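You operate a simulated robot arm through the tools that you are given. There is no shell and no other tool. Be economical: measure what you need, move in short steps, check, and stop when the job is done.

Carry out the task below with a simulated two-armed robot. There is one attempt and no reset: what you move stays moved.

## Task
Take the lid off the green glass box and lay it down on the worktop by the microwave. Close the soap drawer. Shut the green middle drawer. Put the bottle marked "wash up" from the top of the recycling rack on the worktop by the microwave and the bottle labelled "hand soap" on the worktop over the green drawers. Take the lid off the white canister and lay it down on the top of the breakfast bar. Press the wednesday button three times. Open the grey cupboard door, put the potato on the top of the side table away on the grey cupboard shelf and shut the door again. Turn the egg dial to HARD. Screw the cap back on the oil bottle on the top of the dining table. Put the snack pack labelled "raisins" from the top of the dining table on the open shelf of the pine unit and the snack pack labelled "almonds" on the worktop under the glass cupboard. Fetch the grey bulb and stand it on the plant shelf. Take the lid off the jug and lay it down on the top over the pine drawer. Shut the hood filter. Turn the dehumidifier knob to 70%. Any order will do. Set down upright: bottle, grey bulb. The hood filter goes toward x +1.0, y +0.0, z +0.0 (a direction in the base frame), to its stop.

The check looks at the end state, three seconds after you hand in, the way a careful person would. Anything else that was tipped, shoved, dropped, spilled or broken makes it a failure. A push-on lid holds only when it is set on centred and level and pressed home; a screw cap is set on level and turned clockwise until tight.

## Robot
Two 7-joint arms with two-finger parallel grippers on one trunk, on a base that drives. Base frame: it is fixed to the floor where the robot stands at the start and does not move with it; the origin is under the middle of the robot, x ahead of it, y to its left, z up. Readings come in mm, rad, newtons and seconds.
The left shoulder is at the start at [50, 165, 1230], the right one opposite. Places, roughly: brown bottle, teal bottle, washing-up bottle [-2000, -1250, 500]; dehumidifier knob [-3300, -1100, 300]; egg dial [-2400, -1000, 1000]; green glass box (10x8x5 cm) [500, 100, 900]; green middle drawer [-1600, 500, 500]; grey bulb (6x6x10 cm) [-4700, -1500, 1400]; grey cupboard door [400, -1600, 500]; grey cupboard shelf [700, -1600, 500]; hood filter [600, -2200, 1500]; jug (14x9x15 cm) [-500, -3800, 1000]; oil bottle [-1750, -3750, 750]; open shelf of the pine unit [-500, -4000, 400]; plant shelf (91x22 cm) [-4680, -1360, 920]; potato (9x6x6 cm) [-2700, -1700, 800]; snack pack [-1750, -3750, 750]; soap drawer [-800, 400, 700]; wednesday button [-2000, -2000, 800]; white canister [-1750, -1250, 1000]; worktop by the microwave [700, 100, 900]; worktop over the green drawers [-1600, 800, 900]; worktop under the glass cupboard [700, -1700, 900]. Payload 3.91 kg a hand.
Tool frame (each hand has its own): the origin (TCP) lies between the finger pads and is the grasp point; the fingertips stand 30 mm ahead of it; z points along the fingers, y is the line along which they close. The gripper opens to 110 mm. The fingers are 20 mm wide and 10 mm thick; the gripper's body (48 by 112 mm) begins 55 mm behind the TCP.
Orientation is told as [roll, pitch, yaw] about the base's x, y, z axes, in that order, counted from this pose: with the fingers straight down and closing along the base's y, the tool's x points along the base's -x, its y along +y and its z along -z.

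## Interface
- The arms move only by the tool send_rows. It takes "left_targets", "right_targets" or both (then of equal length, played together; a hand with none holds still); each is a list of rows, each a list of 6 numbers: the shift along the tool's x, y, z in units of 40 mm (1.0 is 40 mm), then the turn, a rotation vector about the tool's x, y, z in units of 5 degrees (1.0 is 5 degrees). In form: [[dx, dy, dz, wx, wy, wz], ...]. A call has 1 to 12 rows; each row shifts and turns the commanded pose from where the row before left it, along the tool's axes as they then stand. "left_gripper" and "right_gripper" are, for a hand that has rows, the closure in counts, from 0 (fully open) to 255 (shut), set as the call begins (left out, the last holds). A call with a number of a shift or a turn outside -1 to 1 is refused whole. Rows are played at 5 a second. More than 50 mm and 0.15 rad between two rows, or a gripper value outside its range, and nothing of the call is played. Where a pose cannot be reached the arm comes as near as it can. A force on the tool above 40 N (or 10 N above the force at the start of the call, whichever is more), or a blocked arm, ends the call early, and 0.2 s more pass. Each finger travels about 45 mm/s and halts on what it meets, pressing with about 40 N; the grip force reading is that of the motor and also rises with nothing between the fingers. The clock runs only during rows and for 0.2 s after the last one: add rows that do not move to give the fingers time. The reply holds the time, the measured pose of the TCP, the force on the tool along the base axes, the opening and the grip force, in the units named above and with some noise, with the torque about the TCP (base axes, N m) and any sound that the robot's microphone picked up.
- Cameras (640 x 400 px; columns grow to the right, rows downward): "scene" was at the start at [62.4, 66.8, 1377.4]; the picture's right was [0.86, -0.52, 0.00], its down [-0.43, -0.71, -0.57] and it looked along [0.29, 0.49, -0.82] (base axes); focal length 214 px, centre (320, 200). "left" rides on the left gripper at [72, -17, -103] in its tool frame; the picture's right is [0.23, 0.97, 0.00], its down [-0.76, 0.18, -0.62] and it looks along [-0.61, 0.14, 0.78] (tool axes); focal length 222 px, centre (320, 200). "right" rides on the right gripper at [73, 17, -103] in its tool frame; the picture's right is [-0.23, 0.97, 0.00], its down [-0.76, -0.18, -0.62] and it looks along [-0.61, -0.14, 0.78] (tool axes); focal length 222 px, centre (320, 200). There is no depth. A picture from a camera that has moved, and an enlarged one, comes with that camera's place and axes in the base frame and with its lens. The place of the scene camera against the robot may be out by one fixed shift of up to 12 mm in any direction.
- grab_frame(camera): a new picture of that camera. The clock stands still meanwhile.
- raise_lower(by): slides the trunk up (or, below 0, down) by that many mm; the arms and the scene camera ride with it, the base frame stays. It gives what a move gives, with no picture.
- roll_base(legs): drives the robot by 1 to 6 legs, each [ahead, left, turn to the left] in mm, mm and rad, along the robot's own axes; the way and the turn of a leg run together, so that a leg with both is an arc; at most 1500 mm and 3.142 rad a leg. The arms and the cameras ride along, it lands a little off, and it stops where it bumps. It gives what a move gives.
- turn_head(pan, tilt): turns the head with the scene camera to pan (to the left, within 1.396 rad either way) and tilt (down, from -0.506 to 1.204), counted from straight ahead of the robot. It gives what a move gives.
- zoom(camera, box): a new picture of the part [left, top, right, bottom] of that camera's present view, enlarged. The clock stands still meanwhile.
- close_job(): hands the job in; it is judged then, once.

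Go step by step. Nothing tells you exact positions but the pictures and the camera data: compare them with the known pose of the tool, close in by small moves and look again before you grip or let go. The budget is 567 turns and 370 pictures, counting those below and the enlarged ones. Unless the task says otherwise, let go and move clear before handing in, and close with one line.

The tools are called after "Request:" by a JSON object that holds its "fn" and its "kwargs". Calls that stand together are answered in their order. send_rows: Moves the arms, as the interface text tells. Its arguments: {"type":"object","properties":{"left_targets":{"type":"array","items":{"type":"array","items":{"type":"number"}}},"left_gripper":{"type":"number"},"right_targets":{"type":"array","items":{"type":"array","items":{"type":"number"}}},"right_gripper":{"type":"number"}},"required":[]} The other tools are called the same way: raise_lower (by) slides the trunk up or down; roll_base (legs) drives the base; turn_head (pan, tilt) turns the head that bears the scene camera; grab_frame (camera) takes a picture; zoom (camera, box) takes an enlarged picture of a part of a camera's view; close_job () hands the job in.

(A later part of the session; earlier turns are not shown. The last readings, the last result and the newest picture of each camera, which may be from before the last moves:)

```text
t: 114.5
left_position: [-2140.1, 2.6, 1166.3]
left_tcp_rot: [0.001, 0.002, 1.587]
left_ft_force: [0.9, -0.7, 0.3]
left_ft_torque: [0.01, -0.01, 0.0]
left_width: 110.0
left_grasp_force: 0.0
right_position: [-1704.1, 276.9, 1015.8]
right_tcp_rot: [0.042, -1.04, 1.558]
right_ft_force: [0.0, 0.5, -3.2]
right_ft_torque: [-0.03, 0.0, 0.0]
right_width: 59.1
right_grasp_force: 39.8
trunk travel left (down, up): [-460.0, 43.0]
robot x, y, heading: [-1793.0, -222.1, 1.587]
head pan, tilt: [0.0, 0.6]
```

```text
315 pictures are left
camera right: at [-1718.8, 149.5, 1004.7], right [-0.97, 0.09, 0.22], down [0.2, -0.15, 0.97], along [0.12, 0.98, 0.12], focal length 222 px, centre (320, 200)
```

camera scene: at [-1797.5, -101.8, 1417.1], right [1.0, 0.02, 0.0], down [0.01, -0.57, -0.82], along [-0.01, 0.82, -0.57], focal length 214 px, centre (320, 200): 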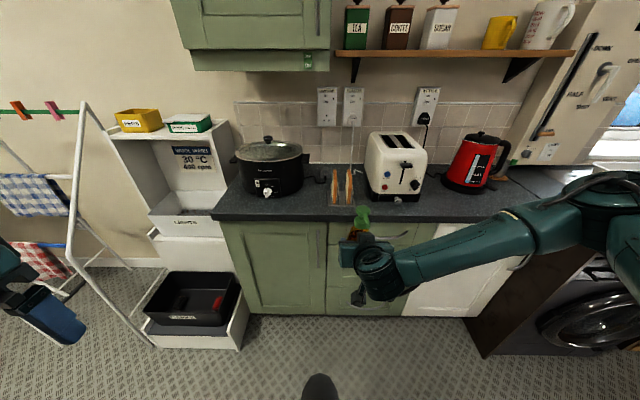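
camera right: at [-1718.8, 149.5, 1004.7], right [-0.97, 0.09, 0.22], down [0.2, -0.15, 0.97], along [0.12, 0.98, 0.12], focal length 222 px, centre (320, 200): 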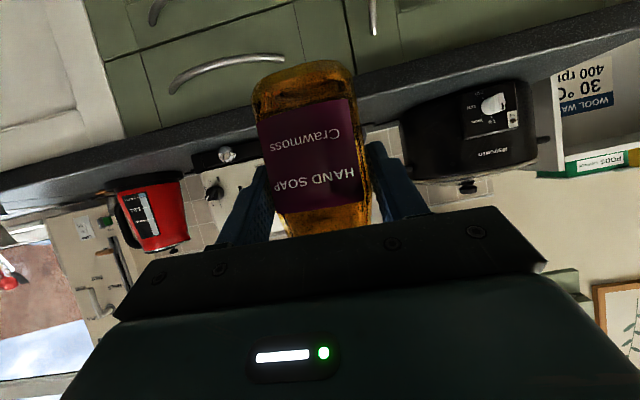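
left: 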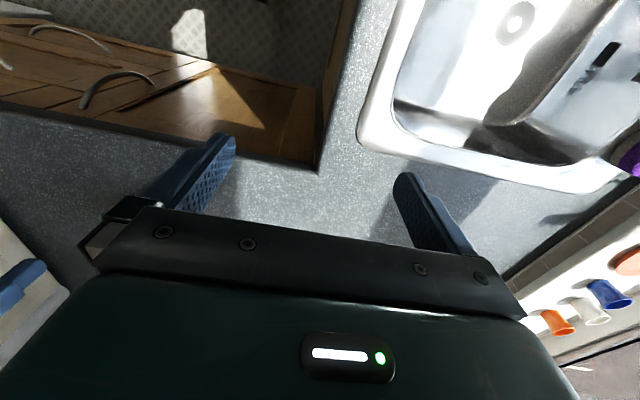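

Worktop front edge is at y≈510; the strip in front of the toaster and toast rack is free. I carry the bottle to about (-1690, 585).

Request:
{"fn": "roll_base", "kwargs": {"legs": [[240, 0, 0]]}}

Request:
{"fn": "grab_frame", "kwargs": {"camera": "scene"}}

Request:
{"fn": "grab_frame", "kwargs": {"camera": "right"}}

```text
t: 116.2
left_position: [-2144.2, 242.3, 1167.0]
left_tcp_rot: [0.003, 0.001, 1.59]
left_ft_force: [-0.8, -0.3, 0.2]
left_ft_torque: [-0.02, 0.0, 0.0]
left_width: 110.1
left_grasp_force: 0.0
right_position: [-1710.6, 515.4, 1014.7]
right_tcp_rot: [0.041, -1.039, 1.559]
right_ft_force: [0.5, 0.7, -3.3]
right_ft_torque: [0.0, 0.03, 0.0]
right_width: 59.4
right_grasp_force: 40.0
trunk travel left (down, up): [-460.0, 43.0]
robot x, y, heading: [-1798.9, 12.8, 1.593]
head pan, tilt: [0.0, 0.6]
```

```text
314 pictures are left
camera scene: at [-1802.1, 138.2, 1417.0], right [1.0, 0.02, 0.0], down [0.01, -0.57, -0.82], along [-0.02, 0.82, -0.57], focal length 214 px, centre (320, 200)
```

scene: 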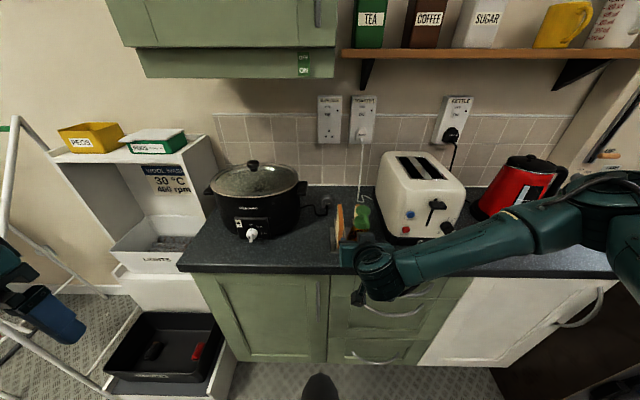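

```text
313 pictures are left
camera right: at [-1724.1, 389.5, 1004.6], right [-0.97, 0.09, 0.22], down [0.2, -0.15, 0.97], along [0.12, 0.99, 0.12], focal length 222 px, centre (320, 200)
```

right: 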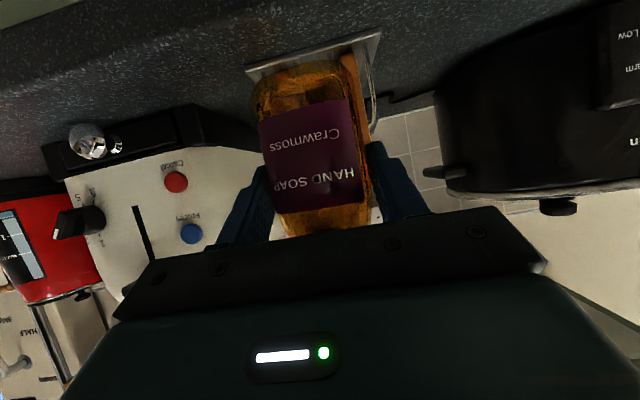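

The toast rack's tray leaves too little depth here; the strip in front of the toaster (x≈-1570, y 520–650) is better. I slide right 130 mm, then reach forward.

Request:
{"fn": "roll_base", "kwargs": {"legs": [[0, -130, -0.02]]}}

Request:
{"fn": "send_rows", "kwargs": {"right_targets": [[-0.25, 0, 0.43, 0, 0, 0], [-0.25, 0, 0.43, 0, 0, 0], [-0.25, 0, 0.43, 0, 0, 0], [0, 0, 0, 0, 0, 0]]}}

Request:
{"fn": "grab_frame", "kwargs": {"camera": "right"}}

Request:
{"fn": "zoom", "kwargs": {"camera": "scene", "box": [280, 140, 520, 300]}}

```text
t: 117.5
left_position: [-2008.5, 250.6, 1166.9]
left_tcp_rot: [0.002, 0.0, 1.568]
left_ft_force: [-0.4, -0.6, 0.5]
left_ft_torque: [0.02, 0.0, 0.01]
left_width: 110.0
left_grasp_force: 0.1
right_position: [-1570.3, 515.9, 1015.3]
right_tcp_rot: [0.044, -1.041, 1.536]
right_ft_force: [0.6, 0.3, -3.8]
right_ft_torque: [-0.02, 0.01, -0.01]
right_width: 59.3
right_grasp_force: 39.5
trunk travel left (down, up): [-460.0, 43.0]
robot x, y, heading: [-1668.3, 14.1, 1.569]
head pan, tilt: [0.0, 0.6]
```

```text
t: 118.5
left_position: [-2010.5, 249.8, 1166.8]
left_tcp_rot: [0.001, -0.001, 1.567]
left_ft_force: [-0.7, -0.5, 0.1]
left_ft_torque: [-0.01, -0.01, 0.0]
left_width: 110.0
left_grasp_force: 0.1
right_position: [-1571.0, 573.4, 1013.3]
right_tcp_rot: [0.042, -1.039, 1.539]
right_ft_force: [-0.1, -0.8, -3.5]
right_ft_torque: [0.0, 0.03, 0.01]
right_width: 59.3
right_grasp_force: 39.5
trunk travel left (down, up): [-460.0, 43.0]
robot x, y, heading: [-1667.1, 17.1, 1.569]
head pan, tilt: [0.0, 0.6]
```

```text
312 pictures are left
camera right: at [-1587.9, 446.6, 1003.5], right [-0.97, 0.11, 0.22], down [0.2, -0.15, 0.97], along [0.14, 0.98, 0.12], focal length 222 px, centre (320, 200)
```

right: 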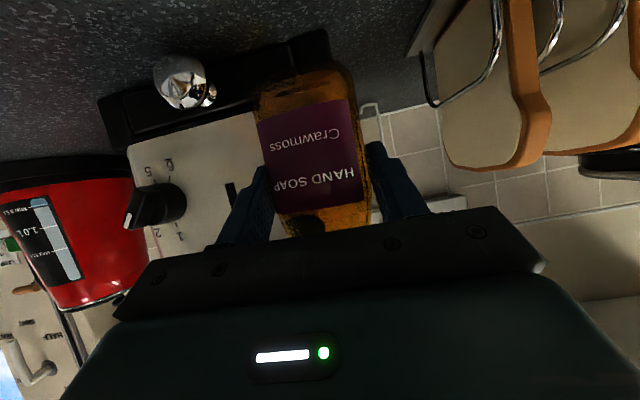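

```text
2.50 times, centred on (400, 220) of scene
camera zoom: at [-1670.9, 138.4, 1417.2], right [1.0, 0.0, 0.0], down [0.0, -0.57, -0.82], along [0.0, 0.82, -0.57], focal length 536 px, centre (120, 150)
```

zoom: 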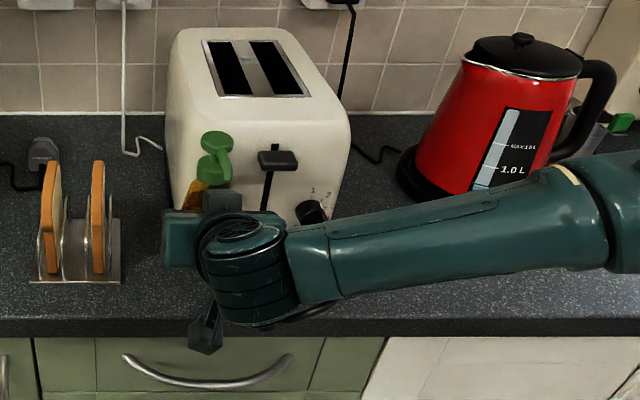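

Toaster base front is at y≈613, so the bottle centre should be near y 567. I nudge back 5 mm and lower until touch.

Request:
{"fn": "send_rows", "kwargs": {"right_targets": [[0.3, 0, 0.07, 0, 0, 0], [0.3, 0, 0.2, 0, 0, 0], [0, 0, 0, 0, 0, 0]]}}

Request:
{"fn": "send_rows", "kwargs": {"right_targets": [[0.087, 0, 0.05, 0, 0, 0], [0.087, 0, 0.05, 0, 0, 0], [0.087, 0, 0.05, 0, 0, 0], [0.087, 0, 0.05, 0, 0, 0], [0.087, 0, 0.05, 0, 0, 0], [0.087, 0, 0.05, 0, 0, 0]]}}

```text
t: 119.3
left_position: [-2010.6, 251.3, 1166.9]
left_tcp_rot: [0.003, 0.0, 1.566]
left_ft_force: [0.9, 0.2, -0.4]
left_ft_torque: [0.01, -0.02, -0.02]
left_width: 110.0
left_grasp_force: 0.1
right_position: [-1571.7, 570.1, 988.5]
right_tcp_rot: [0.043, -1.04, 1.537]
right_ft_force: [0.5, -0.3, -2.6]
right_ft_torque: [-0.01, 0.01, 0.01]
right_width: 59.4
right_grasp_force: 40.2
trunk travel left (down, up): [-460.0, 43.0]
robot x, y, heading: [-1666.0, 16.7, 1.566]
head pan, tilt: [0.0, 0.6]
```

```text
t: 120.7
left_position: [-2010.9, 247.7, 1167.2]
left_tcp_rot: [0.003, -0.001, 1.568]
left_ft_force: [-0.3, -0.8, 0.1]
left_ft_torque: [-0.03, 0.02, -0.03]
left_width: 110.1
left_grasp_force: 0.1
right_position: [-1574.3, 572.0, 971.5]
right_tcp_rot: [0.046, -1.052, 1.535]
right_ft_force: [0.7, -5.2, 24.1]
right_ft_torque: [-0.44, -0.61, -0.22]
right_width: 59.3
right_grasp_force: 40.3
trunk travel left (down, up): [-460.0, 43.0]
robot x, y, heading: [-1667.9, 14.1, 1.572]
head pan, tilt: [0.0, 0.6]
```

Bottle is down (contact at TCP z≈972). I relieve the push and open the fingers partly, then check.

Request:
{"fn": "send_rows", "kwargs": {"right_targets": [[-0.11, 0, -0.065, 0, 0, 0], [0, 0, 0, 0, 0, 0]]}}

Request:
{"fn": "send_rows", "kwargs": {"right_targets": [[0, 0, 0, 0, 0, 0], [0, 0, 0, 0, 0, 0], [0, 0, 0, 0, 0, 0]], "right_gripper": 60}}

Request:
{"fn": "grab_frame", "kwargs": {"camera": "right"}}

```text
t: 121.3
left_position: [-2011.5, 248.4, 1166.1]
left_tcp_rot: [0.001, 0.0, 1.567]
left_ft_force: [0.1, -0.1, 0.0]
left_ft_torque: [0.02, -0.01, 0.0]
left_width: 109.7
left_grasp_force: 0.0
right_position: [-1573.6, 570.9, 971.6]
right_tcp_rot: [0.044, -1.043, 1.538]
right_ft_force: [-3.6, 4.0, 11.9]
right_ft_torque: [0.42, -0.12, 0.11]
right_width: 59.4
right_grasp_force: 40.5
trunk travel left (down, up): [-460.0, 43.0]
robot x, y, heading: [-1669.3, 15.5, 1.572]
head pan, tilt: [0.0, 0.6]
```

```text
t: 122.1
left_position: [-2012.1, 250.5, 1165.8]
left_tcp_rot: [0.001, 0.001, 1.568]
left_ft_force: [0.2, -1.5, 0.3]
left_ft_torque: [0.02, 0.0, 0.0]
left_width: 110.2
left_grasp_force: 0.0
right_position: [-1572.2, 570.0, 969.7]
right_tcp_rot: [0.041, -1.039, 1.537]
right_ft_force: [0.5, 0.2, -0.6]
right_ft_torque: [0.0, 0.02, 0.02]
right_width: 84.2
right_grasp_force: 0.0
trunk travel left (down, up): [-460.0, 43.0]
robot x, y, heading: [-1664.9, 13.1, 1.571]
head pan, tilt: [0.0, 0.6]
```

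```text
310 pictures are left
camera right: at [-1588.1, 444.1, 959.4], right [-0.97, 0.11, 0.22], down [0.2, -0.15, 0.97], along [0.14, 0.98, 0.12], focal length 222 px, centre (320, 200)
```

right: 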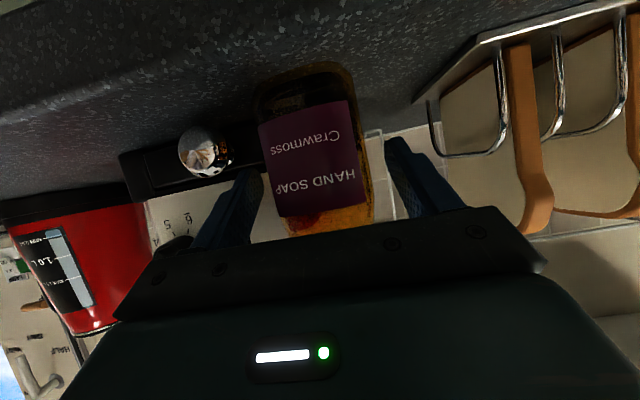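

It stands free between the fingers. I withdraw straight back and check.

Request:
{"fn": "send_rows", "kwargs": {"right_targets": [[0.3, 0, -0.52, 0, 0, 0], [0.3, 0, -0.52, 0, 0, 0], [0.3, 0, -0.52, 0, 0, 0], [0.3, 0, -0.52, 0, 0, 0], [0.3, 0, -0.52, 0, 0, 0], [0, 0, 0, 0, 0, 0]]}}

Request:
{"fn": "roll_base", "kwargs": {"legs": [[-150, 0, 0]]}}

Request:
{"fn": "zoom", "kwargs": {"camera": "scene", "box": [240, 120, 480, 300]}}

```text
t: 123.5
left_position: [-2010.2, 250.2, 1165.7]
left_tcp_rot: [0.002, 0.0, 1.569]
left_ft_force: [-0.5, 0.1, -0.5]
left_ft_torque: [-0.03, 0.02, -0.01]
left_width: 110.1
left_grasp_force: 0.0
right_position: [-1572.5, 451.1, 971.3]
right_tcp_rot: [0.042, -1.039, 1.538]
right_ft_force: [0.0, 1.0, -0.6]
right_ft_torque: [0.0, 0.02, -0.01]
right_width: 84.1
right_grasp_force: 0.0
trunk travel left (down, up): [-460.0, 43.0]
robot x, y, heading: [-1668.9, 16.7, 1.569]
head pan, tilt: [0.0, 0.6]
```

```text
t: 124.9
left_position: [-2011.4, 99.8, 1167.9]
left_tcp_rot: [0.003, 0.001, 1.567]
left_ft_force: [-0.8, -0.1, -0.4]
left_ft_torque: [0.04, 0.02, 0.05]
left_width: 109.9
left_grasp_force: 0.1
right_position: [-1571.1, 300.8, 971.2]
right_tcp_rot: [0.042, -1.041, 1.538]
right_ft_force: [0.2, -0.4, -0.3]
right_ft_torque: [-0.04, 0.01, -0.01]
right_width: 84.2
right_grasp_force: 0.0
trunk travel left (down, up): [-460.0, 43.0]
robot x, y, heading: [-1670.8, -138.1, 1.565]
head pan, tilt: [0.0, 0.6]
```

```text
2.22 times, centred on (360, 210) of scene
camera zoom: at [-1671.3, -12.0, 1417.3], right [1.0, 0.0, 0.0], down [0.0, -0.56, -0.83], along [0.0, 0.83, -0.56], focal length 477 px, centre (231, 178)
```

zoom: 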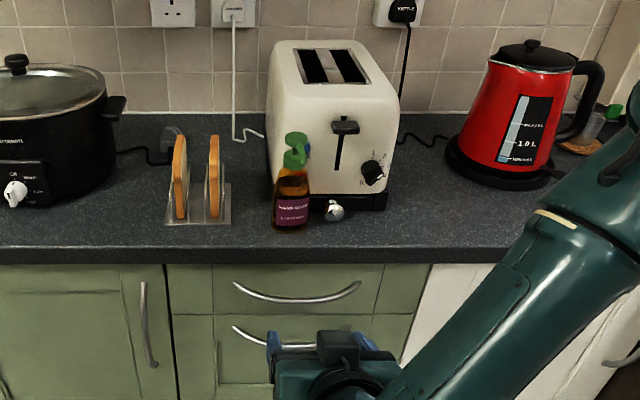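

Hand soap stands upright on the worktop. Now the wash-up bottle: I turn to about -120° so the hand can come in diagonally past the box; first turn and lower the trunk here in the open.

Request:
{"fn": "roll_base", "kwargs": {"legs": [[0, 0, 1.31], [0, 0, 1.31]]}}

Request:
{"fn": "raise_lower", "kwargs": {"by": -400}}

Request:
{"fn": "raise_lower", "kwargs": {"by": -60}}

Request:
{"fn": "send_rows", "kwargs": {"right_targets": [[-0.48, 0, 0.7, 0, 0, 0], [-0.48, 0, 0.7, 0, 0, 0], [-0.48, 0, 0.7, 0, 0, 0], [-0.48, 0, 0.7, 0, 0, 0], [-0.48, 0, 0.7, 0, 0, 0], [-0.48, 0, 0.7, 0, 0, 0], [-0.48, 0, 0.7, 0, 0, 0], [0, 0, 0, 0.86, 0, 0.5], [0, 0, 0, 0.86, 0, 0.5], [0, 0, 0, 0.86, 0, 0.5], [0, 0, 0, 0.86, 0, 0.5], [0, 0, 0, 0, 0, 0]], "right_gripper": 35}}

```text
t: 131.8
left_position: [-1484.8, -508.3, 1166.4]
left_tcp_rot: [0.001, -0.002, -2.091]
left_ft_force: [-0.3, -1.1, 0.9]
left_ft_torque: [0.02, -0.01, 0.0]
left_width: 110.2
left_grasp_force: 0.0
right_position: [-1967.3, -465.8, 971.8]
right_tcp_rot: [0.041, -1.042, -2.12]
right_ft_force: [0.7, -0.3, -0.2]
right_ft_torque: [0.0, 0.01, 0.04]
right_width: 84.0
right_grasp_force: 0.1
trunk travel left (down, up): [-460.0, 43.0]
robot x, y, heading: [-1669.0, -130.8, -2.094]
head pan, tilt: [0.0, 0.6]
```

```text
t: 135.6
left_position: [-1484.8, -508.8, 766.5]
left_tcp_rot: [0.002, -0.001, -2.092]
left_ft_force: [-1.0, 0.2, 0.2]
left_ft_torque: [-0.02, 0.03, -0.02]
left_width: 110.1
left_grasp_force: 0.0
right_position: [-1966.0, -465.4, 571.1]
right_tcp_rot: [0.042, -1.04, -2.122]
right_ft_force: [-0.6, 0.3, 0.2]
right_ft_torque: [-0.01, 0.01, 0.0]
right_width: 84.1
right_grasp_force: 0.1
trunk travel left (down, up): [-60.0, 443.0]
robot x, y, heading: [-1668.9, -135.5, -2.09]
head pan, tilt: [0.0, 0.6]
```

```text
t: 136.6
left_position: [-1484.3, -507.2, 706.6]
left_tcp_rot: [0.002, -0.001, -2.092]
left_ft_force: [0.1, 1.1, -0.3]
left_ft_torque: [0.0, 0.02, -0.01]
left_width: 110.1
left_grasp_force: 0.1
right_position: [-1966.1, -465.4, 510.4]
right_tcp_rot: [0.042, -1.04, -2.119]
right_ft_force: [0.4, -0.3, -0.6]
right_ft_torque: [-0.01, 0.0, 0.01]
right_width: 84.1
right_grasp_force: 0.0
trunk travel left (down, up): [0.0, 503.0]
robot x, y, heading: [-1668.6, -132.5, -2.094]
head pan, tilt: [0.0, 0.6]
```

```text
t: 139.2
left_position: [-1485.2, -509.9, 706.8]
left_tcp_rot: [0.002, 0.002, -2.091]
left_ft_force: [0.0, 0.8, 0.6]
left_ft_torque: [0.0, 0.0, 0.02]
left_width: 109.7
left_grasp_force: 0.1
right_position: [-2083.6, -671.8, 527.3]
right_tcp_rot: [0.037, -1.034, -2.464]
right_ft_force: [-0.3, 0.2, 0.6]
right_ft_torque: [0.01, 0.0, -0.02]
right_width: 94.9
right_grasp_force: 0.0
trunk travel left (down, up): [0.0, 503.0]
robot x, y, heading: [-1663.4, -135.7, -2.093]
head pan, tilt: [0.0, 0.6]
```

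Hand now points along (-0.78,-0.63). I slide left first, then ahead, and look from the wrist camera before entering.

Request:
{"fn": "roll_base", "kwargs": {"legs": [[0, 355, 0], [170, 0, 0]]}}

Request:
{"fn": "grab_frame", "kwargs": {"camera": "right"}}

Request:
{"fn": "grab_frame", "kwargs": {"camera": "scene"}}

```text
t: 142.6
left_position: [-1263.6, -831.7, 707.3]
left_tcp_rot: [0.002, 0.002, -2.091]
left_ft_force: [-0.5, 0.0, -0.3]
left_ft_torque: [0.01, 0.0, 0.0]
left_width: 109.9
left_grasp_force: 0.1
right_position: [-1860.4, -996.1, 528.9]
right_tcp_rot: [0.037, -1.034, -2.462]
right_ft_force: [0.2, 0.5, -0.6]
right_ft_torque: [0.04, 0.02, -0.01]
right_width: 94.8
right_grasp_force: 0.1
trunk travel left (down, up): [0.0, 503.0]
robot x, y, heading: [-1444.5, -455.4, -2.094]
head pan, tilt: [0.0, 0.6]
```

```text
308 pictures are left
camera right: at [-1754.3, -926.8, 518.6], right [0.54, -0.81, 0.21], down [-0.02, 0.24, 0.97], along [-0.84, -0.53, 0.12], focal length 222 px, centre (320, 200)
```

right: 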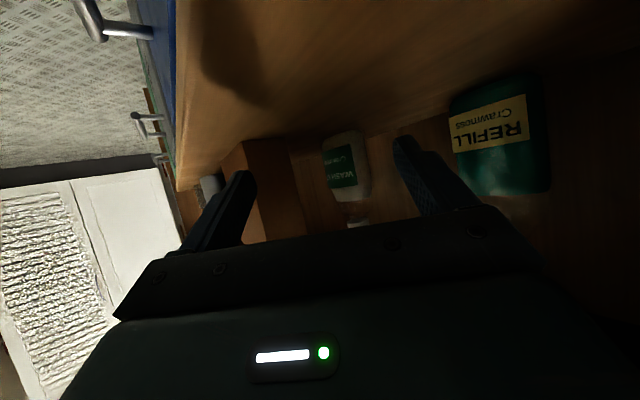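

```text
307 pictures are left
camera scene: at [-1508.3, -554.2, 957.2], right [-0.87, 0.5, 0.0], down [0.28, 0.49, -0.83], along [-0.41, -0.72, -0.56], focal length 214 px, centre (320, 200)
```

scene: 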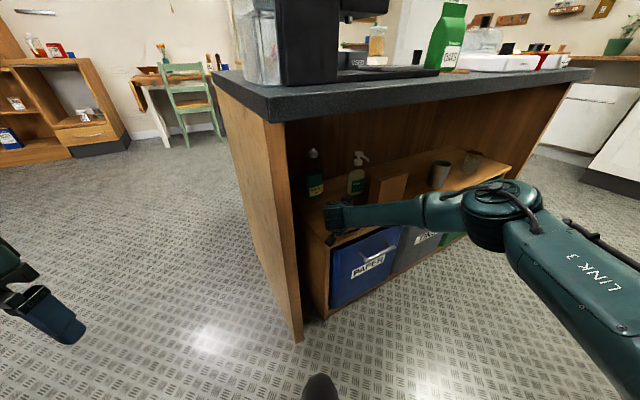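

The wash-up bottle lies about 230 mm ahead along the hand and ~28 mm to its left, clear past the box corner. I drive 130 mm along that line with the sideways correction.

Request:
{"fn": "roll_base", "kwargs": {"legs": [[131, -21, 0]]}}

Request:
{"fn": "grab_frame", "kwargs": {"camera": "right"}}

Request:
{"fn": "grab_frame", "kwargs": {"camera": "scene"}}

```text
t: 143.9
left_position: [-1345.2, -933.4, 707.2]
left_tcp_rot: [0.001, 0.0, -2.089]
left_ft_force: [-0.3, -0.6, -0.2]
left_ft_torque: [0.04, 0.02, -0.01]
left_width: 110.0
left_grasp_force: 0.0
right_position: [-1941.9, -1097.0, 528.5]
right_tcp_rot: [0.038, -1.032, -2.46]
right_ft_force: [0.7, -0.3, -0.2]
right_ft_torque: [0.02, 0.01, -0.03]
right_width: 94.7
right_grasp_force: 0.2
trunk travel left (down, up): [0.0, 503.0]
robot x, y, heading: [-1528.9, -560.5, -2.091]
head pan, tilt: [0.0, 0.6]
```

```text
306 pictures are left
camera right: at [-1835.3, -1028.5, 518.6], right [0.55, -0.81, 0.21], down [-0.02, 0.24, 0.97], along [-0.84, -0.53, 0.12], focal length 222 px, centre (320, 200)
```

right: 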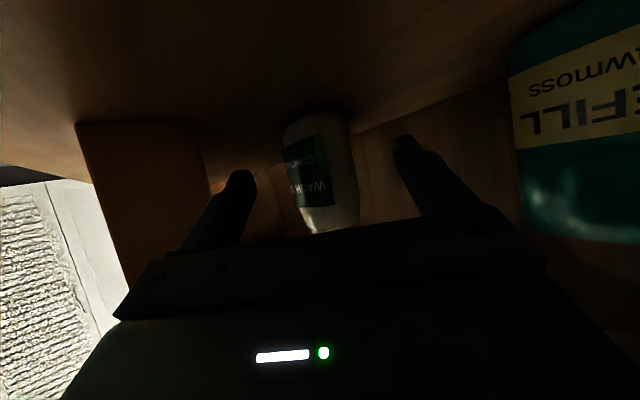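

```text
305 pictures are left
camera scene: at [-1589.8, -655.6, 957.2], right [-0.87, 0.5, 0.0], down [0.28, 0.49, -0.83], along [-0.41, -0.72, -0.56], focal length 214 px, centre (320, 200)
```

scene: 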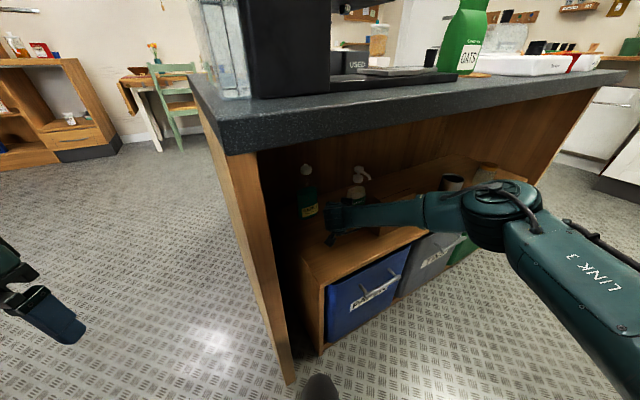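

Aligned; about 95 mm still to go. I advance 75 mm and re-check.

Request:
{"fn": "send_rows", "kwargs": {"right_targets": [[-0.32, -0.05, 0.536, 0, 0, 0], [-0.32, -0.05, 0.536, 0, 0, 0], [-0.32, -0.05, 0.536, 0, 0, 0], [0, 0, 0, 0, 0, 0]]}}

Request:
{"fn": "grab_frame", "kwargs": {"camera": "right"}}

```text
t: 144.9
left_position: [-1345.6, -932.8, 706.7]
left_tcp_rot: [0.002, -0.001, -2.088]
left_ft_force: [-0.2, 0.3, 0.6]
left_ft_torque: [-0.03, 0.01, 0.0]
left_width: 110.1
left_grasp_force: 0.0
right_position: [-2002.3, -1142.8, 529.0]
right_tcp_rot: [0.037, -1.033, -2.462]
right_ft_force: [0.5, -0.3, -0.6]
right_ft_torque: [0.0, 0.01, -0.01]
right_width: 94.8
right_grasp_force: 0.0
trunk travel left (down, up): [0.0, 503.0]
robot x, y, heading: [-1527.9, -558.8, -2.086]
head pan, tilt: [0.0, 0.6]
```

```text
304 pictures are left
camera right: at [-1894.6, -1073.9, 518.8], right [0.55, -0.81, 0.21], down [-0.02, 0.24, 0.97], along [-0.84, -0.53, 0.12], focal length 222 px, centre (320, 200)
```

right: 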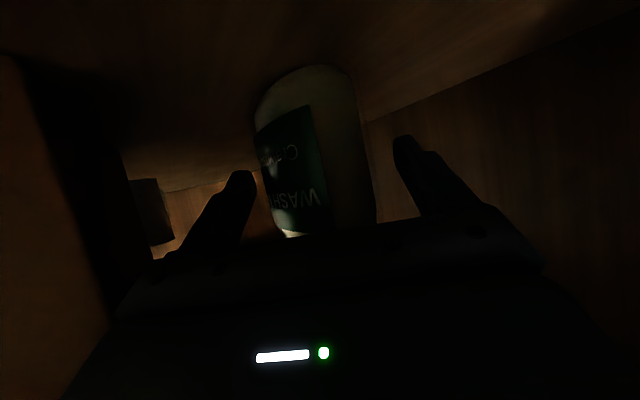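

Bottle is nicely between the fingers. Advance 22 mm more and close.

Request:
{"fn": "send_rows", "kwargs": {"right_targets": [[-0.28, -0.03, 0.47, 0, 0, 0], [0, 0, 0, 0, 0, 0]]}}

Request:
{"fn": "send_rows", "kwargs": {"right_targets": [[0, 0, 0, 0, 0, 0], [0, 0, 0, 0, 0, 0], [0, 0, 0, 0, 0, 0], [0, 0, 0, 0, 0, 0]], "right_gripper": 150}}

Request:
{"fn": "grab_frame", "kwargs": {"camera": "right"}}

```text
t: 145.5
left_position: [-1344.4, -933.4, 706.5]
left_tcp_rot: [0.002, 0.0, -2.088]
left_ft_force: [0.3, 0.3, -0.2]
left_ft_torque: [-0.01, 0.02, 0.0]
left_width: 110.0
left_grasp_force: 0.1
right_position: [-2019.9, -1154.2, 527.9]
right_tcp_rot: [0.036, -1.033, -2.462]
right_ft_force: [0.4, 0.2, 0.3]
right_ft_torque: [-0.06, 0.0, 0.0]
right_width: 94.9
right_grasp_force: 0.0
trunk travel left (down, up): [0.0, 503.0]
robot x, y, heading: [-1525.9, -559.7, -2.089]
head pan, tilt: [0.0, 0.6]
```

```text
t: 146.5
left_position: [-1345.6, -932.1, 707.0]
left_tcp_rot: [0.0, 0.0, -2.091]
left_ft_force: [0.2, -0.8, -0.1]
left_ft_torque: [0.01, -0.01, -0.01]
left_width: 110.0
left_grasp_force: 0.1
right_position: [-2020.7, -1154.8, 529.8]
right_tcp_rot: [0.037, -1.035, -2.463]
right_ft_force: [-0.4, 0.8, 4.0]
right_ft_torque: [0.09, 0.21, -0.06]
right_width: 60.7
right_grasp_force: 39.4
trunk travel left (down, up): [0.0, 503.0]
robot x, y, heading: [-1528.6, -555.2, -2.086]
head pan, tilt: [0.0, 0.6]
```

```text
303 pictures are left
camera right: at [-1913.9, -1086.7, 519.6], right [0.54, -0.81, 0.21], down [-0.02, 0.24, 0.97], along [-0.84, -0.53, 0.12], focal length 222 px, centre (320, 200)
```

right: 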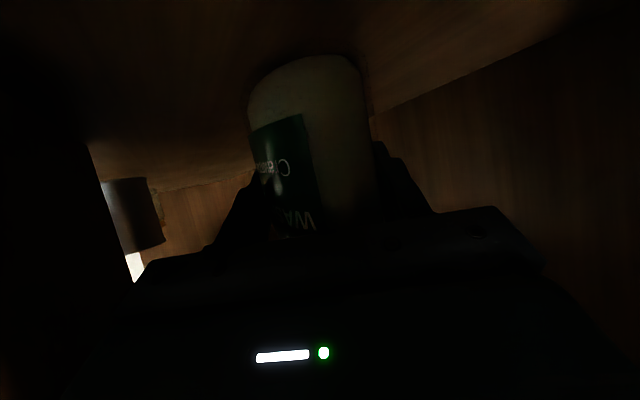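

Gripped. I lift it 25 mm and retreat along the same line.

Request:
{"fn": "send_rows", "kwargs": {"right_targets": [[-0.27, 0, -0.16, 0, 0, 0], [-0.27, 0, -0.16, 0, 0, 0], [0.32, 0, -0.536, 0, 0, 0], [0.32, 0, -0.536, 0, 0, 0], [0.32, 0, -0.536, 0, 0, 0], [0.32, 0, -0.536, 0, 0, 0], [0, 0, 0, 0, 0, 0]]}}

Request:
{"fn": "grab_frame", "kwargs": {"camera": "scene"}}

```text
t: 148.1
left_position: [-1345.2, -933.1, 706.7]
left_tcp_rot: [0.002, 0.002, -2.089]
left_ft_force: [-0.2, -0.1, -0.3]
left_ft_torque: [0.01, 0.01, 0.03]
left_width: 109.9
left_grasp_force: 0.0
right_position: [-1944.6, -1089.8, 552.4]
right_tcp_rot: [0.036, -1.032, -2.462]
right_ft_force: [-0.3, 1.2, -3.6]
right_ft_torque: [-0.02, 0.05, 0.0]
right_width: 60.2
right_grasp_force: 40.5
trunk travel left (down, up): [0.0, 503.0]
robot x, y, heading: [-1527.9, -558.5, -2.093]
head pan, tilt: [0.0, 0.6]
```

```text
302 pictures are left
camera scene: at [-1590.0, -655.8, 957.1], right [-0.87, 0.5, 0.0], down [0.28, 0.49, -0.82], along [-0.41, -0.72, -0.57], focal length 214 px, centre (320, 200)
```

scene: 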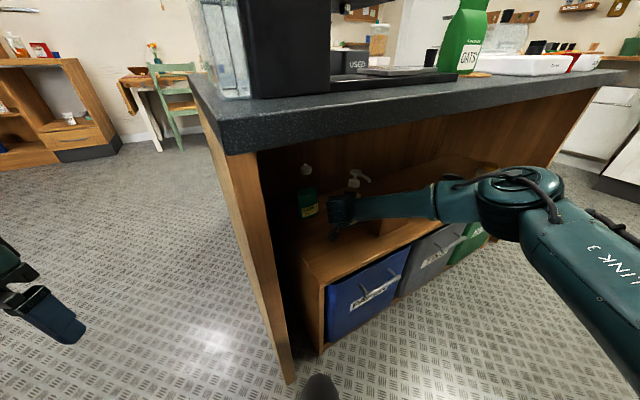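

Retreating with the base along the same line, then straightening the hand, retracting and turning to face the +x worktop.

Request:
{"fn": "roll_base", "kwargs": {"legs": [[-131, 21, 0], [-250, 0, 0]]}}

Request:
{"fn": "send_rows", "kwargs": {"right_targets": [[0.4, 0, -0.67, -0.86, 0, -0.5], [0.4, 0, -0.67, -0.86, 0, -0.5], [0.4, 0, -0.67, -0.86, 0, -0.5], [0.4, 0, -0.67, -0.86, 0, -0.5], [0, 0, 0, 0, 0, 0]]}}

Request:
{"fn": "grab_frame", "kwargs": {"camera": "right"}}

```text
t: 150.8
left_position: [-1140.3, -614.4, 707.8]
left_tcp_rot: [0.001, 0.001, -2.091]
left_ft_force: [-0.2, 0.0, -0.1]
left_ft_torque: [0.0, 0.0, 0.0]
left_width: 109.9
left_grasp_force: 0.1
right_position: [-1738.1, -771.1, 553.7]
right_tcp_rot: [0.036, -1.032, -2.461]
right_ft_force: [0.3, -0.1, -3.8]
right_ft_torque: [-0.03, 0.0, 0.01]
right_width: 60.3
right_grasp_force: 39.6
trunk travel left (down, up): [0.0, 503.0]
robot x, y, heading: [-1322.9, -242.0, -2.089]
head pan, tilt: [0.0, 0.6]
```

```text
t: 152.0
left_position: [-1139.9, -614.8, 707.7]
left_tcp_rot: [0.003, 0.002, -2.091]
left_ft_force: [0.7, -0.5, -0.9]
left_ft_torque: [0.01, 0.0, 0.0]
left_width: 109.8
left_grasp_force: 0.0
right_position: [-1656.1, -679.3, 553.1]
right_tcp_rot: [0.043, -1.039, -2.119]
right_ft_force: [-0.3, -0.2, -3.5]
right_ft_torque: [-0.03, 0.02, 0.0]
right_width: 60.4
right_grasp_force: 39.8
trunk travel left (down, up): [0.0, 503.0]
robot x, y, heading: [-1322.5, -239.6, -2.09]
head pan, tilt: [0.0, 0.6]
```

```text
301 pictures are left
camera right: at [-1579.4, -577.3, 543.6], right [0.79, -0.57, 0.22], down [-0.1, 0.23, 0.97], along [-0.61, -0.79, 0.12], focal length 222 px, centre (320, 200)
```

right: 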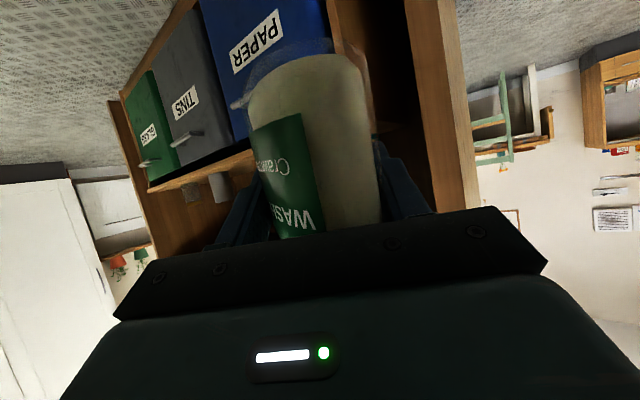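

The bottle is held upright. I raise the trunk, turn, and drive back to the microwave side.

Request:
{"fn": "raise_lower", "kwargs": {"by": 400}}

Request:
{"fn": "raise_lower", "kwargs": {"by": 80}}

Request:
{"fn": "roll_base", "kwargs": {"legs": [[0, 0, 2.09], [1000, 0, 0], [0, 150, 0], [0, 0, 0.5]]}}

Request:
{"fn": "turn_head", "kwargs": {"pan": -0.2, "tilt": 0.6}}

Request:
{"fn": "grab_frame", "kwargs": {"camera": "scene"}}

```text
t: 155.8
left_position: [-1140.4, -614.8, 1108.1]
left_tcp_rot: [0.002, 0.004, -2.091]
left_ft_force: [0.2, 0.6, -0.5]
left_ft_torque: [0.01, 0.01, 0.01]
left_width: 110.1
left_grasp_force: 0.0
right_position: [-1656.7, -678.6, 954.0]
right_tcp_rot: [0.043, -1.039, -2.118]
right_ft_force: [0.4, 0.6, -4.0]
right_ft_torque: [-0.07, 0.03, -0.03]
right_width: 60.1
right_grasp_force: 39.7
trunk travel left (down, up): [-400.0, 103.0]
robot x, y, heading: [-1323.5, -239.6, -2.09]
head pan, tilt: [0.0, 0.6]
```

```text
t: 157.0
left_position: [-1140.0, -616.0, 1186.9]
left_tcp_rot: [0.001, 0.002, -2.092]
left_ft_force: [0.0, -0.1, -0.5]
left_ft_torque: [-0.02, 0.02, 0.01]
left_width: 110.1
left_grasp_force: 0.1
right_position: [-1656.2, -677.8, 1033.0]
right_tcp_rot: [0.043, -1.038, -2.119]
right_ft_force: [-0.3, -0.3, -3.5]
right_ft_torque: [-0.05, 0.04, 0.0]
right_width: 60.0
right_grasp_force: 39.5
trunk travel left (down, up): [-480.0, 23.0]
robot x, y, heading: [-1324.1, -240.7, -2.095]
head pan, tilt: [0.0, 0.6]
```

```text
t: 169.5
left_position: [-299.4, 321.9, 1186.7]
left_tcp_rot: [0.002, 0.002, 0.501]
left_ft_force: [0.4, -0.3, 0.4]
left_ft_torque: [0.04, -0.04, 0.01]
left_width: 110.1
left_grasp_force: 0.0
right_position: [173.9, 105.2, 1033.2]
right_tcp_rot: [0.04, -1.04, 0.473]
right_ft_force: [-0.2, -0.5, -3.4]
right_ft_torque: [0.03, -0.03, -0.03]
right_width: 59.9
right_grasp_force: 40.4
trunk travel left (down, up): [-480.0, 23.0]
robot x, y, heading: [-342.7, -93.3, 0.507]
head pan, tilt: [0.0, 0.6]
```

```text
t: 170.2
left_position: [-299.8, 321.4, 1186.2]
left_tcp_rot: [0.0, 0.001, 0.503]
left_ft_force: [-0.6, 0.8, 1.4]
left_ft_torque: [0.0, 0.0, -0.01]
left_width: 110.0
left_grasp_force: 0.1
right_position: [173.4, 105.4, 1034.0]
right_tcp_rot: [0.041, -1.037, 0.472]
right_ft_force: [-1.1, -0.2, -2.9]
right_ft_torque: [0.03, -0.04, 0.02]
right_width: 59.9
right_grasp_force: 40.1
trunk travel left (down, up): [-480.0, 23.0]
robot x, y, heading: [-344.1, -93.9, 0.503]
head pan, tilt: [-0.201, 0.6]
```

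```text
300 pictures are left
camera scene: at [-233.0, -46.7, 1437.1], right [0.3, -0.95, 0.0], down [-0.54, -0.17, -0.82], along [0.79, 0.25, -0.57], focal length 214 px, centre (320, 200)
```

scene: 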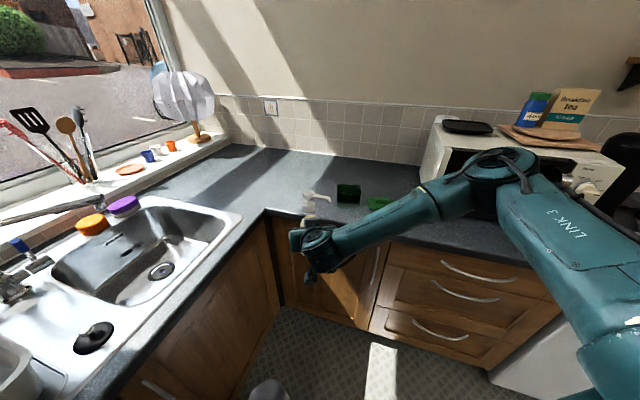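

The worktop left of the green box is clear. I move in toward (545, 225).

Request:
{"fn": "roll_base", "kwargs": {"legs": [[0, -76, 0], [370, 0, 0]]}}

Request:
{"fn": "grab_frame", "kwargs": {"camera": "scene"}}

Request:
{"fn": "grab_frame", "kwargs": {"camera": "right"}}

```text
t: 173.2
left_position: [51.7, 433.1, 1187.1]
left_tcp_rot: [0.001, 0.002, 0.508]
left_ft_force: [1.0, 0.0, 0.1]
left_ft_torque: [-0.01, 0.01, 0.0]
left_width: 109.8
left_grasp_force: 0.0
right_position: [526.0, 221.4, 1033.8]
right_tcp_rot: [0.041, -1.038, 0.482]
right_ft_force: [0.4, 0.5, -3.2]
right_ft_torque: [0.01, -0.01, 0.01]
right_width: 59.8
right_grasp_force: 39.8
trunk travel left (down, up): [-480.0, 23.0]
robot x, y, heading: [14.8, 19.8, 0.515]
head pan, tilt: [-0.201, 0.6]
```

```text
299 pictures are left
camera scene: at [121.4, 66.2, 1437.1], right [0.31, -0.95, 0.0], down [-0.54, -0.17, -0.82], along [0.79, 0.25, -0.57], focal length 214 px, centre (320, 200)
```

scene: 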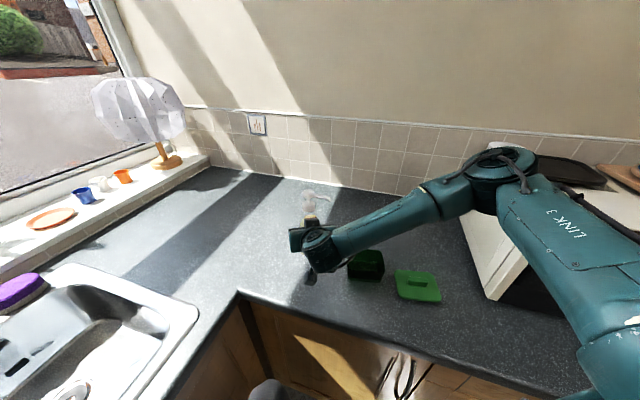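

```text
298 pictures are left
camera right: at [408.6, 173.7, 1023.2], right [-0.38, 0.9, 0.22], down [-0.03, -0.25, 0.97], along [0.92, 0.36, 0.12], focal length 222 px, centre (320, 200)
```

right: 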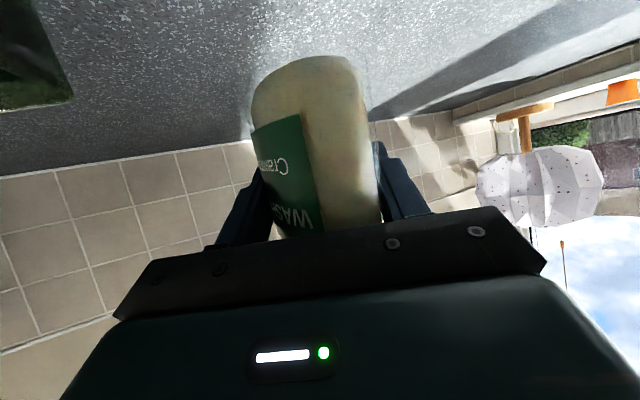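

Spot is clear. I advance 40 mm and lower to touch.

Request:
{"fn": "send_rows", "kwargs": {"right_targets": [[-0.25, 0, 0.43, 0, 0, 0], [-0.25, 0, 0.43, 0, 0, 0], [0.3, 0, 0.18, 0, 0, 0], [0.3, 0, 0.18, 0, 0, 0], [0.3, 0, 0.18, 0, 0, 0], [0.1, 0, 0.06, 0, 0, 0], [0, 0, 0, 0, 0, 0]]}}

Request:
{"fn": "send_rows", "kwargs": {"right_targets": [[0.087, 0, 0.05, 0, 0, 0], [0.087, 0, 0.05, 0, 0, 0], [0.087, 0, 0.05, 0, 0, 0], [0.087, 0, 0.05, 0, 0, 0], [0, 0, 0, 0, 0, 0]]}}

```text
t: 174.8
left_position: [51.0, 433.2, 1186.2]
left_tcp_rot: [0.003, 0.003, 0.511]
left_ft_force: [-0.6, 0.2, -1.0]
left_ft_torque: [0.01, -0.01, 0.02]
left_width: 109.8
left_grasp_force: 0.1
right_position: [560.9, 243.5, 987.0]
right_tcp_rot: [0.043, -1.039, 0.481]
right_ft_force: [-1.5, 0.6, -4.0]
right_ft_torque: [-0.02, -0.02, 0.01]
right_width: 60.0
right_grasp_force: 40.6
trunk travel left (down, up): [-480.0, 23.0]
robot x, y, heading: [14.9, 15.3, 0.51]
head pan, tilt: [-0.201, 0.6]
```

```text
t: 176.0
left_position: [51.4, 434.4, 1186.1]
left_tcp_rot: [0.002, 0.001, 0.51]
left_ft_force: [0.2, 0.5, -0.4]
left_ft_torque: [0.04, -0.03, 0.0]
left_width: 110.1
left_grasp_force: 0.0
right_position: [560.7, 242.4, 971.5]
right_tcp_rot: [0.042, -1.041, 0.479]
right_ft_force: [-0.2, 0.1, -3.4]
right_ft_torque: [0.04, -0.07, 0.02]
right_width: 59.7
right_grasp_force: 39.4
trunk travel left (down, up): [-480.0, 23.0]
robot x, y, heading: [14.5, 15.4, 0.514]
head pan, tilt: [-0.201, 0.6]
```

Request:
{"fn": "send_rows", "kwargs": {"right_targets": [[0.043, 0, 0.025, 0, 0, 0], [0.043, 0, 0.025, 0, 0, 0], [0.043, 0, 0.025, 0, 0, 0], [0.043, 0, 0.025, 0, 0, 0], [0, 0, 0, 0, 0, 0]]}}

```text
t: 177.2
left_position: [47.6, 432.6, 1188.6]
left_tcp_rot: [0.002, -0.002, 0.509]
left_ft_force: [-0.1, 0.3, -0.2]
left_ft_torque: [-0.02, -0.02, -0.03]
left_width: 110.0
left_grasp_force: 0.0
right_position: [559.8, 242.6, 967.9]
right_tcp_rot: [0.042, -1.052, 0.48]
right_ft_force: [-1.1, -5.5, 26.9]
right_ft_torque: [-0.46, -0.56, -0.27]
right_width: 59.0
right_grasp_force: 40.1
trunk travel left (down, up): [-480.0, 23.0]
robot x, y, heading: [17.3, 20.6, 0.513]
head pan, tilt: [-0.201, 0.6]
```

The bottle is on the worktop (z≈968). I relieve slightly, open, and back away.

Request:
{"fn": "send_rows", "kwargs": {"right_targets": [[-0.07, 0, -0.04, 0, 0, 0], [0, 0, 0, 0, 0, 0]]}}

Request:
{"fn": "send_rows", "kwargs": {"right_targets": [[0, 0, 0, 0, 0, 0], [0, 0, 0, 0, 0, 0], [0, 0, 0, 0, 0, 0], [0.3, 0, -0.52, 0, 0, 0], [0.3, 0, -0.52, 0, 0, 0], [0.3, 0, -0.52, 0, 0, 0], [0.3, 0, -0.52, 0, 0, 0], [0.3, 0, -0.52, 0, 0, 0], [0, 0, 0, 0, 0, 0]], "right_gripper": 40}}

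Request:
{"fn": "zoom", "kwargs": {"camera": "scene", "box": [240, 140, 480, 310]}}

```text
t: 177.8
left_position: [49.7, 433.8, 1187.5]
left_tcp_rot: [0.001, 0.0, 0.511]
left_ft_force: [-0.4, 0.8, -0.2]
left_ft_torque: [-0.01, 0.0, -0.01]
left_width: 109.7
left_grasp_force: 0.0
right_position: [560.1, 242.0, 968.3]
right_tcp_rot: [0.04, -1.045, 0.479]
right_ft_force: [3.7, -1.8, 17.6]
right_ft_torque: [-0.12, -0.69, -0.07]
right_width: 58.5
right_grasp_force: 40.4
trunk travel left (down, up): [-480.0, 23.0]
robot x, y, heading: [11.5, 21.2, 0.509]
head pan, tilt: [-0.201, 0.6]
```

```text
t: 179.8
left_position: [50.6, 433.4, 1187.5]
left_tcp_rot: [0.001, 0.0, 0.51]
left_ft_force: [0.3, -0.6, -0.1]
left_ft_torque: [0.01, -0.02, -0.01]
left_width: 110.1
left_grasp_force: 0.0
right_position: [455.8, 182.5, 966.6]
right_tcp_rot: [0.041, -1.04, 0.483]
right_ft_force: [0.1, -0.1, 0.2]
right_ft_torque: [0.02, 0.0, 0.03]
right_width: 92.9
right_grasp_force: 0.1
trunk travel left (down, up): [-480.0, 23.0]
robot x, y, heading: [14.5, 15.8, 0.512]
head pan, tilt: [-0.201, 0.6]
```

```text
2.35 times, centred on (360, 225) of scene
camera zoom: at [120.7, 65.7, 1437.2], right [0.31, -0.95, 0.0], down [-0.54, -0.17, -0.82], along [0.79, 0.25, -0.57], focal length 505 px, centre (226, 141)
```

zoom: 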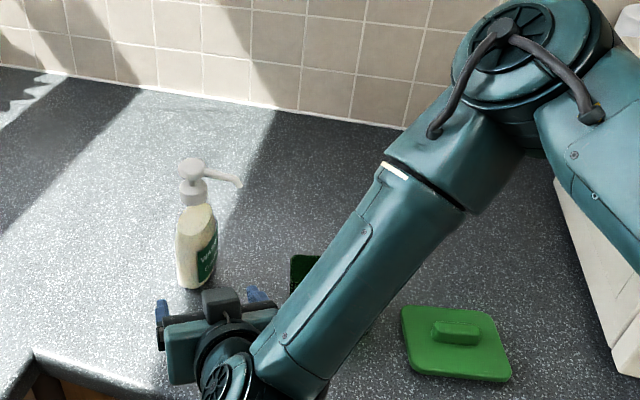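

Wash-up bottle stands upright. Next the hood filter on the same wall: I back off, square up and slide right to y≈-1950, then look.

Request:
{"fn": "roll_base", "kwargs": {"legs": [[-300, 0, 0], [0, 0, -0.51], [0, -900, 0], [0, -950, 0]]}}

Request:
{"fn": "turn_head", "kwargs": {"pan": 0.0, "tilt": 0.3}}

Request:
{"fn": "grab_frame", "kwargs": {"camera": "scene"}}

```text
t: 192.3
left_position: [7.9, -1671.6, 1187.0]
left_tcp_rot: [0.002, -0.001, 0.013]
left_ft_force: [0.6, 0.1, 0.4]
left_ft_torque: [-0.03, 0.02, -0.02]
left_width: 110.0
left_grasp_force: 0.0
right_position: [246.8, -2084.3, 966.4]
right_tcp_rot: [0.042, -1.039, -0.015]
right_ft_force: [-0.2, -0.8, -0.2]
right_ft_torque: [0.0, -0.01, 0.01]
right_width: 92.7
right_grasp_force: 0.0
trunk travel left (down, up): [-480.0, 23.0]
robot x, y, heading: [-223.2, -2020.1, 0.013]
head pan, tilt: [-0.201, 0.6]
```

```text
t: 193.1
left_position: [8.5, -1671.7, 1187.7]
left_tcp_rot: [0.001, 0.0, 0.014]
left_ft_force: [0.1, 0.5, -0.4]
left_ft_torque: [-0.04, 0.03, -0.01]
left_width: 110.2
left_grasp_force: 0.2
right_position: [246.0, -2083.4, 967.8]
right_tcp_rot: [0.042, -1.04, -0.015]
right_ft_force: [-0.3, -0.2, -0.5]
right_ft_torque: [-0.04, -0.04, 0.0]
right_width: 92.9
right_grasp_force: 0.0
trunk travel left (down, up): [-480.0, 23.0]
robot x, y, heading: [-216.1, -2020.0, 0.013]
head pan, tilt: [0.0, 0.3]
```

```text
296 pictures are left
camera scene: at [-101.5, -2011.5, 1464.6], right [0.01, -1.0, 0.0], down [-0.3, 0.0, -0.96], along [0.95, 0.01, -0.3], focal length 214 px, centre (320, 200)
```

scene: 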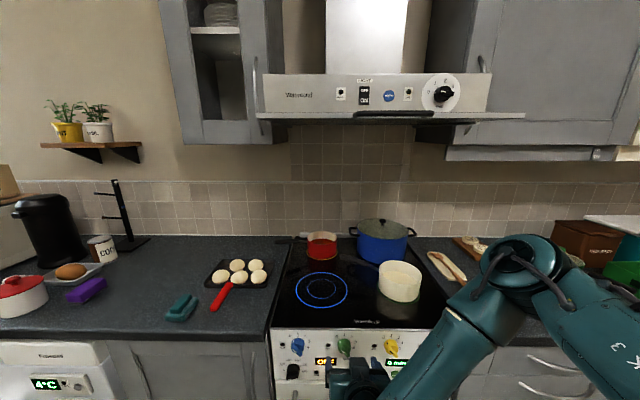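

The hood hangs ahead; a flat filter plate sticks out at its bottom. I zoom in on it.

Request:
{"fn": "zoom", "kwargs": {"camera": "scene", "box": [240, 50, 540, 170]}}

Request:
{"fn": "turn_head", "kwargs": {"pan": 0.6, "tilt": 0.6}}

Request:
{"fn": "grab_frame", "kwargs": {"camera": "scene"}}

```text
2.13 times, centred on (390, 110) of scene
camera zoom: at [-101.5, -2011.5, 1464.6], right [0.01, -1.0, 0.0], down [-0.3, 0.0, -0.96], along [0.95, 0.01, -0.3], focal length 458 px, centre (171, 392)
```

zoom: 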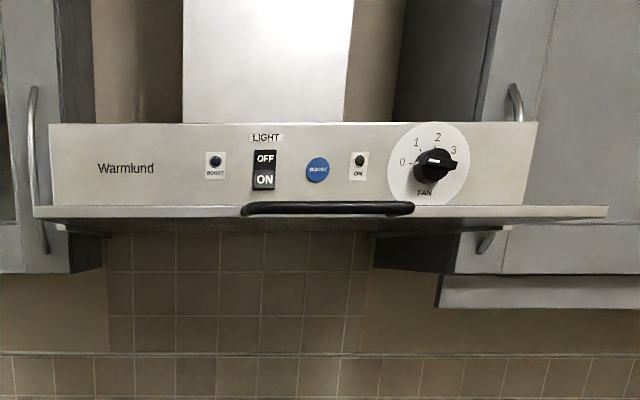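

```text
t: 194.1
left_position: [8.2, -1670.4, 1186.7]
left_tcp_rot: [0.002, 0.001, 0.014]
left_ft_force: [0.6, 0.1, 0.8]
left_ft_torque: [-0.02, 0.03, -0.02]
left_width: 110.0
left_grasp_force: 0.0
right_position: [246.3, -2084.2, 966.5]
right_tcp_rot: [0.042, -1.04, -0.013]
right_ft_force: [0.2, -0.4, -0.1]
right_ft_torque: [-0.02, -0.01, 0.0]
right_width: 92.6
right_grasp_force: 0.1
trunk travel left (down, up): [-480.0, 23.0]
robot x, y, heading: [-220.6, -2020.1, 0.014]
head pan, tilt: [0.6, 0.6]
```

```text
294 pictures are left
camera scene: at [-122.7, -1962.0, 1437.2], right [0.58, -0.82, 0.0], down [-0.46, -0.33, -0.83], along [0.67, 0.48, -0.56], focal length 214 px, centre (320, 200)
```

scene: 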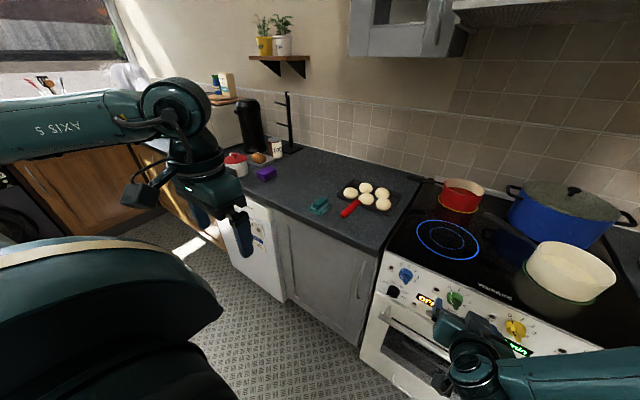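

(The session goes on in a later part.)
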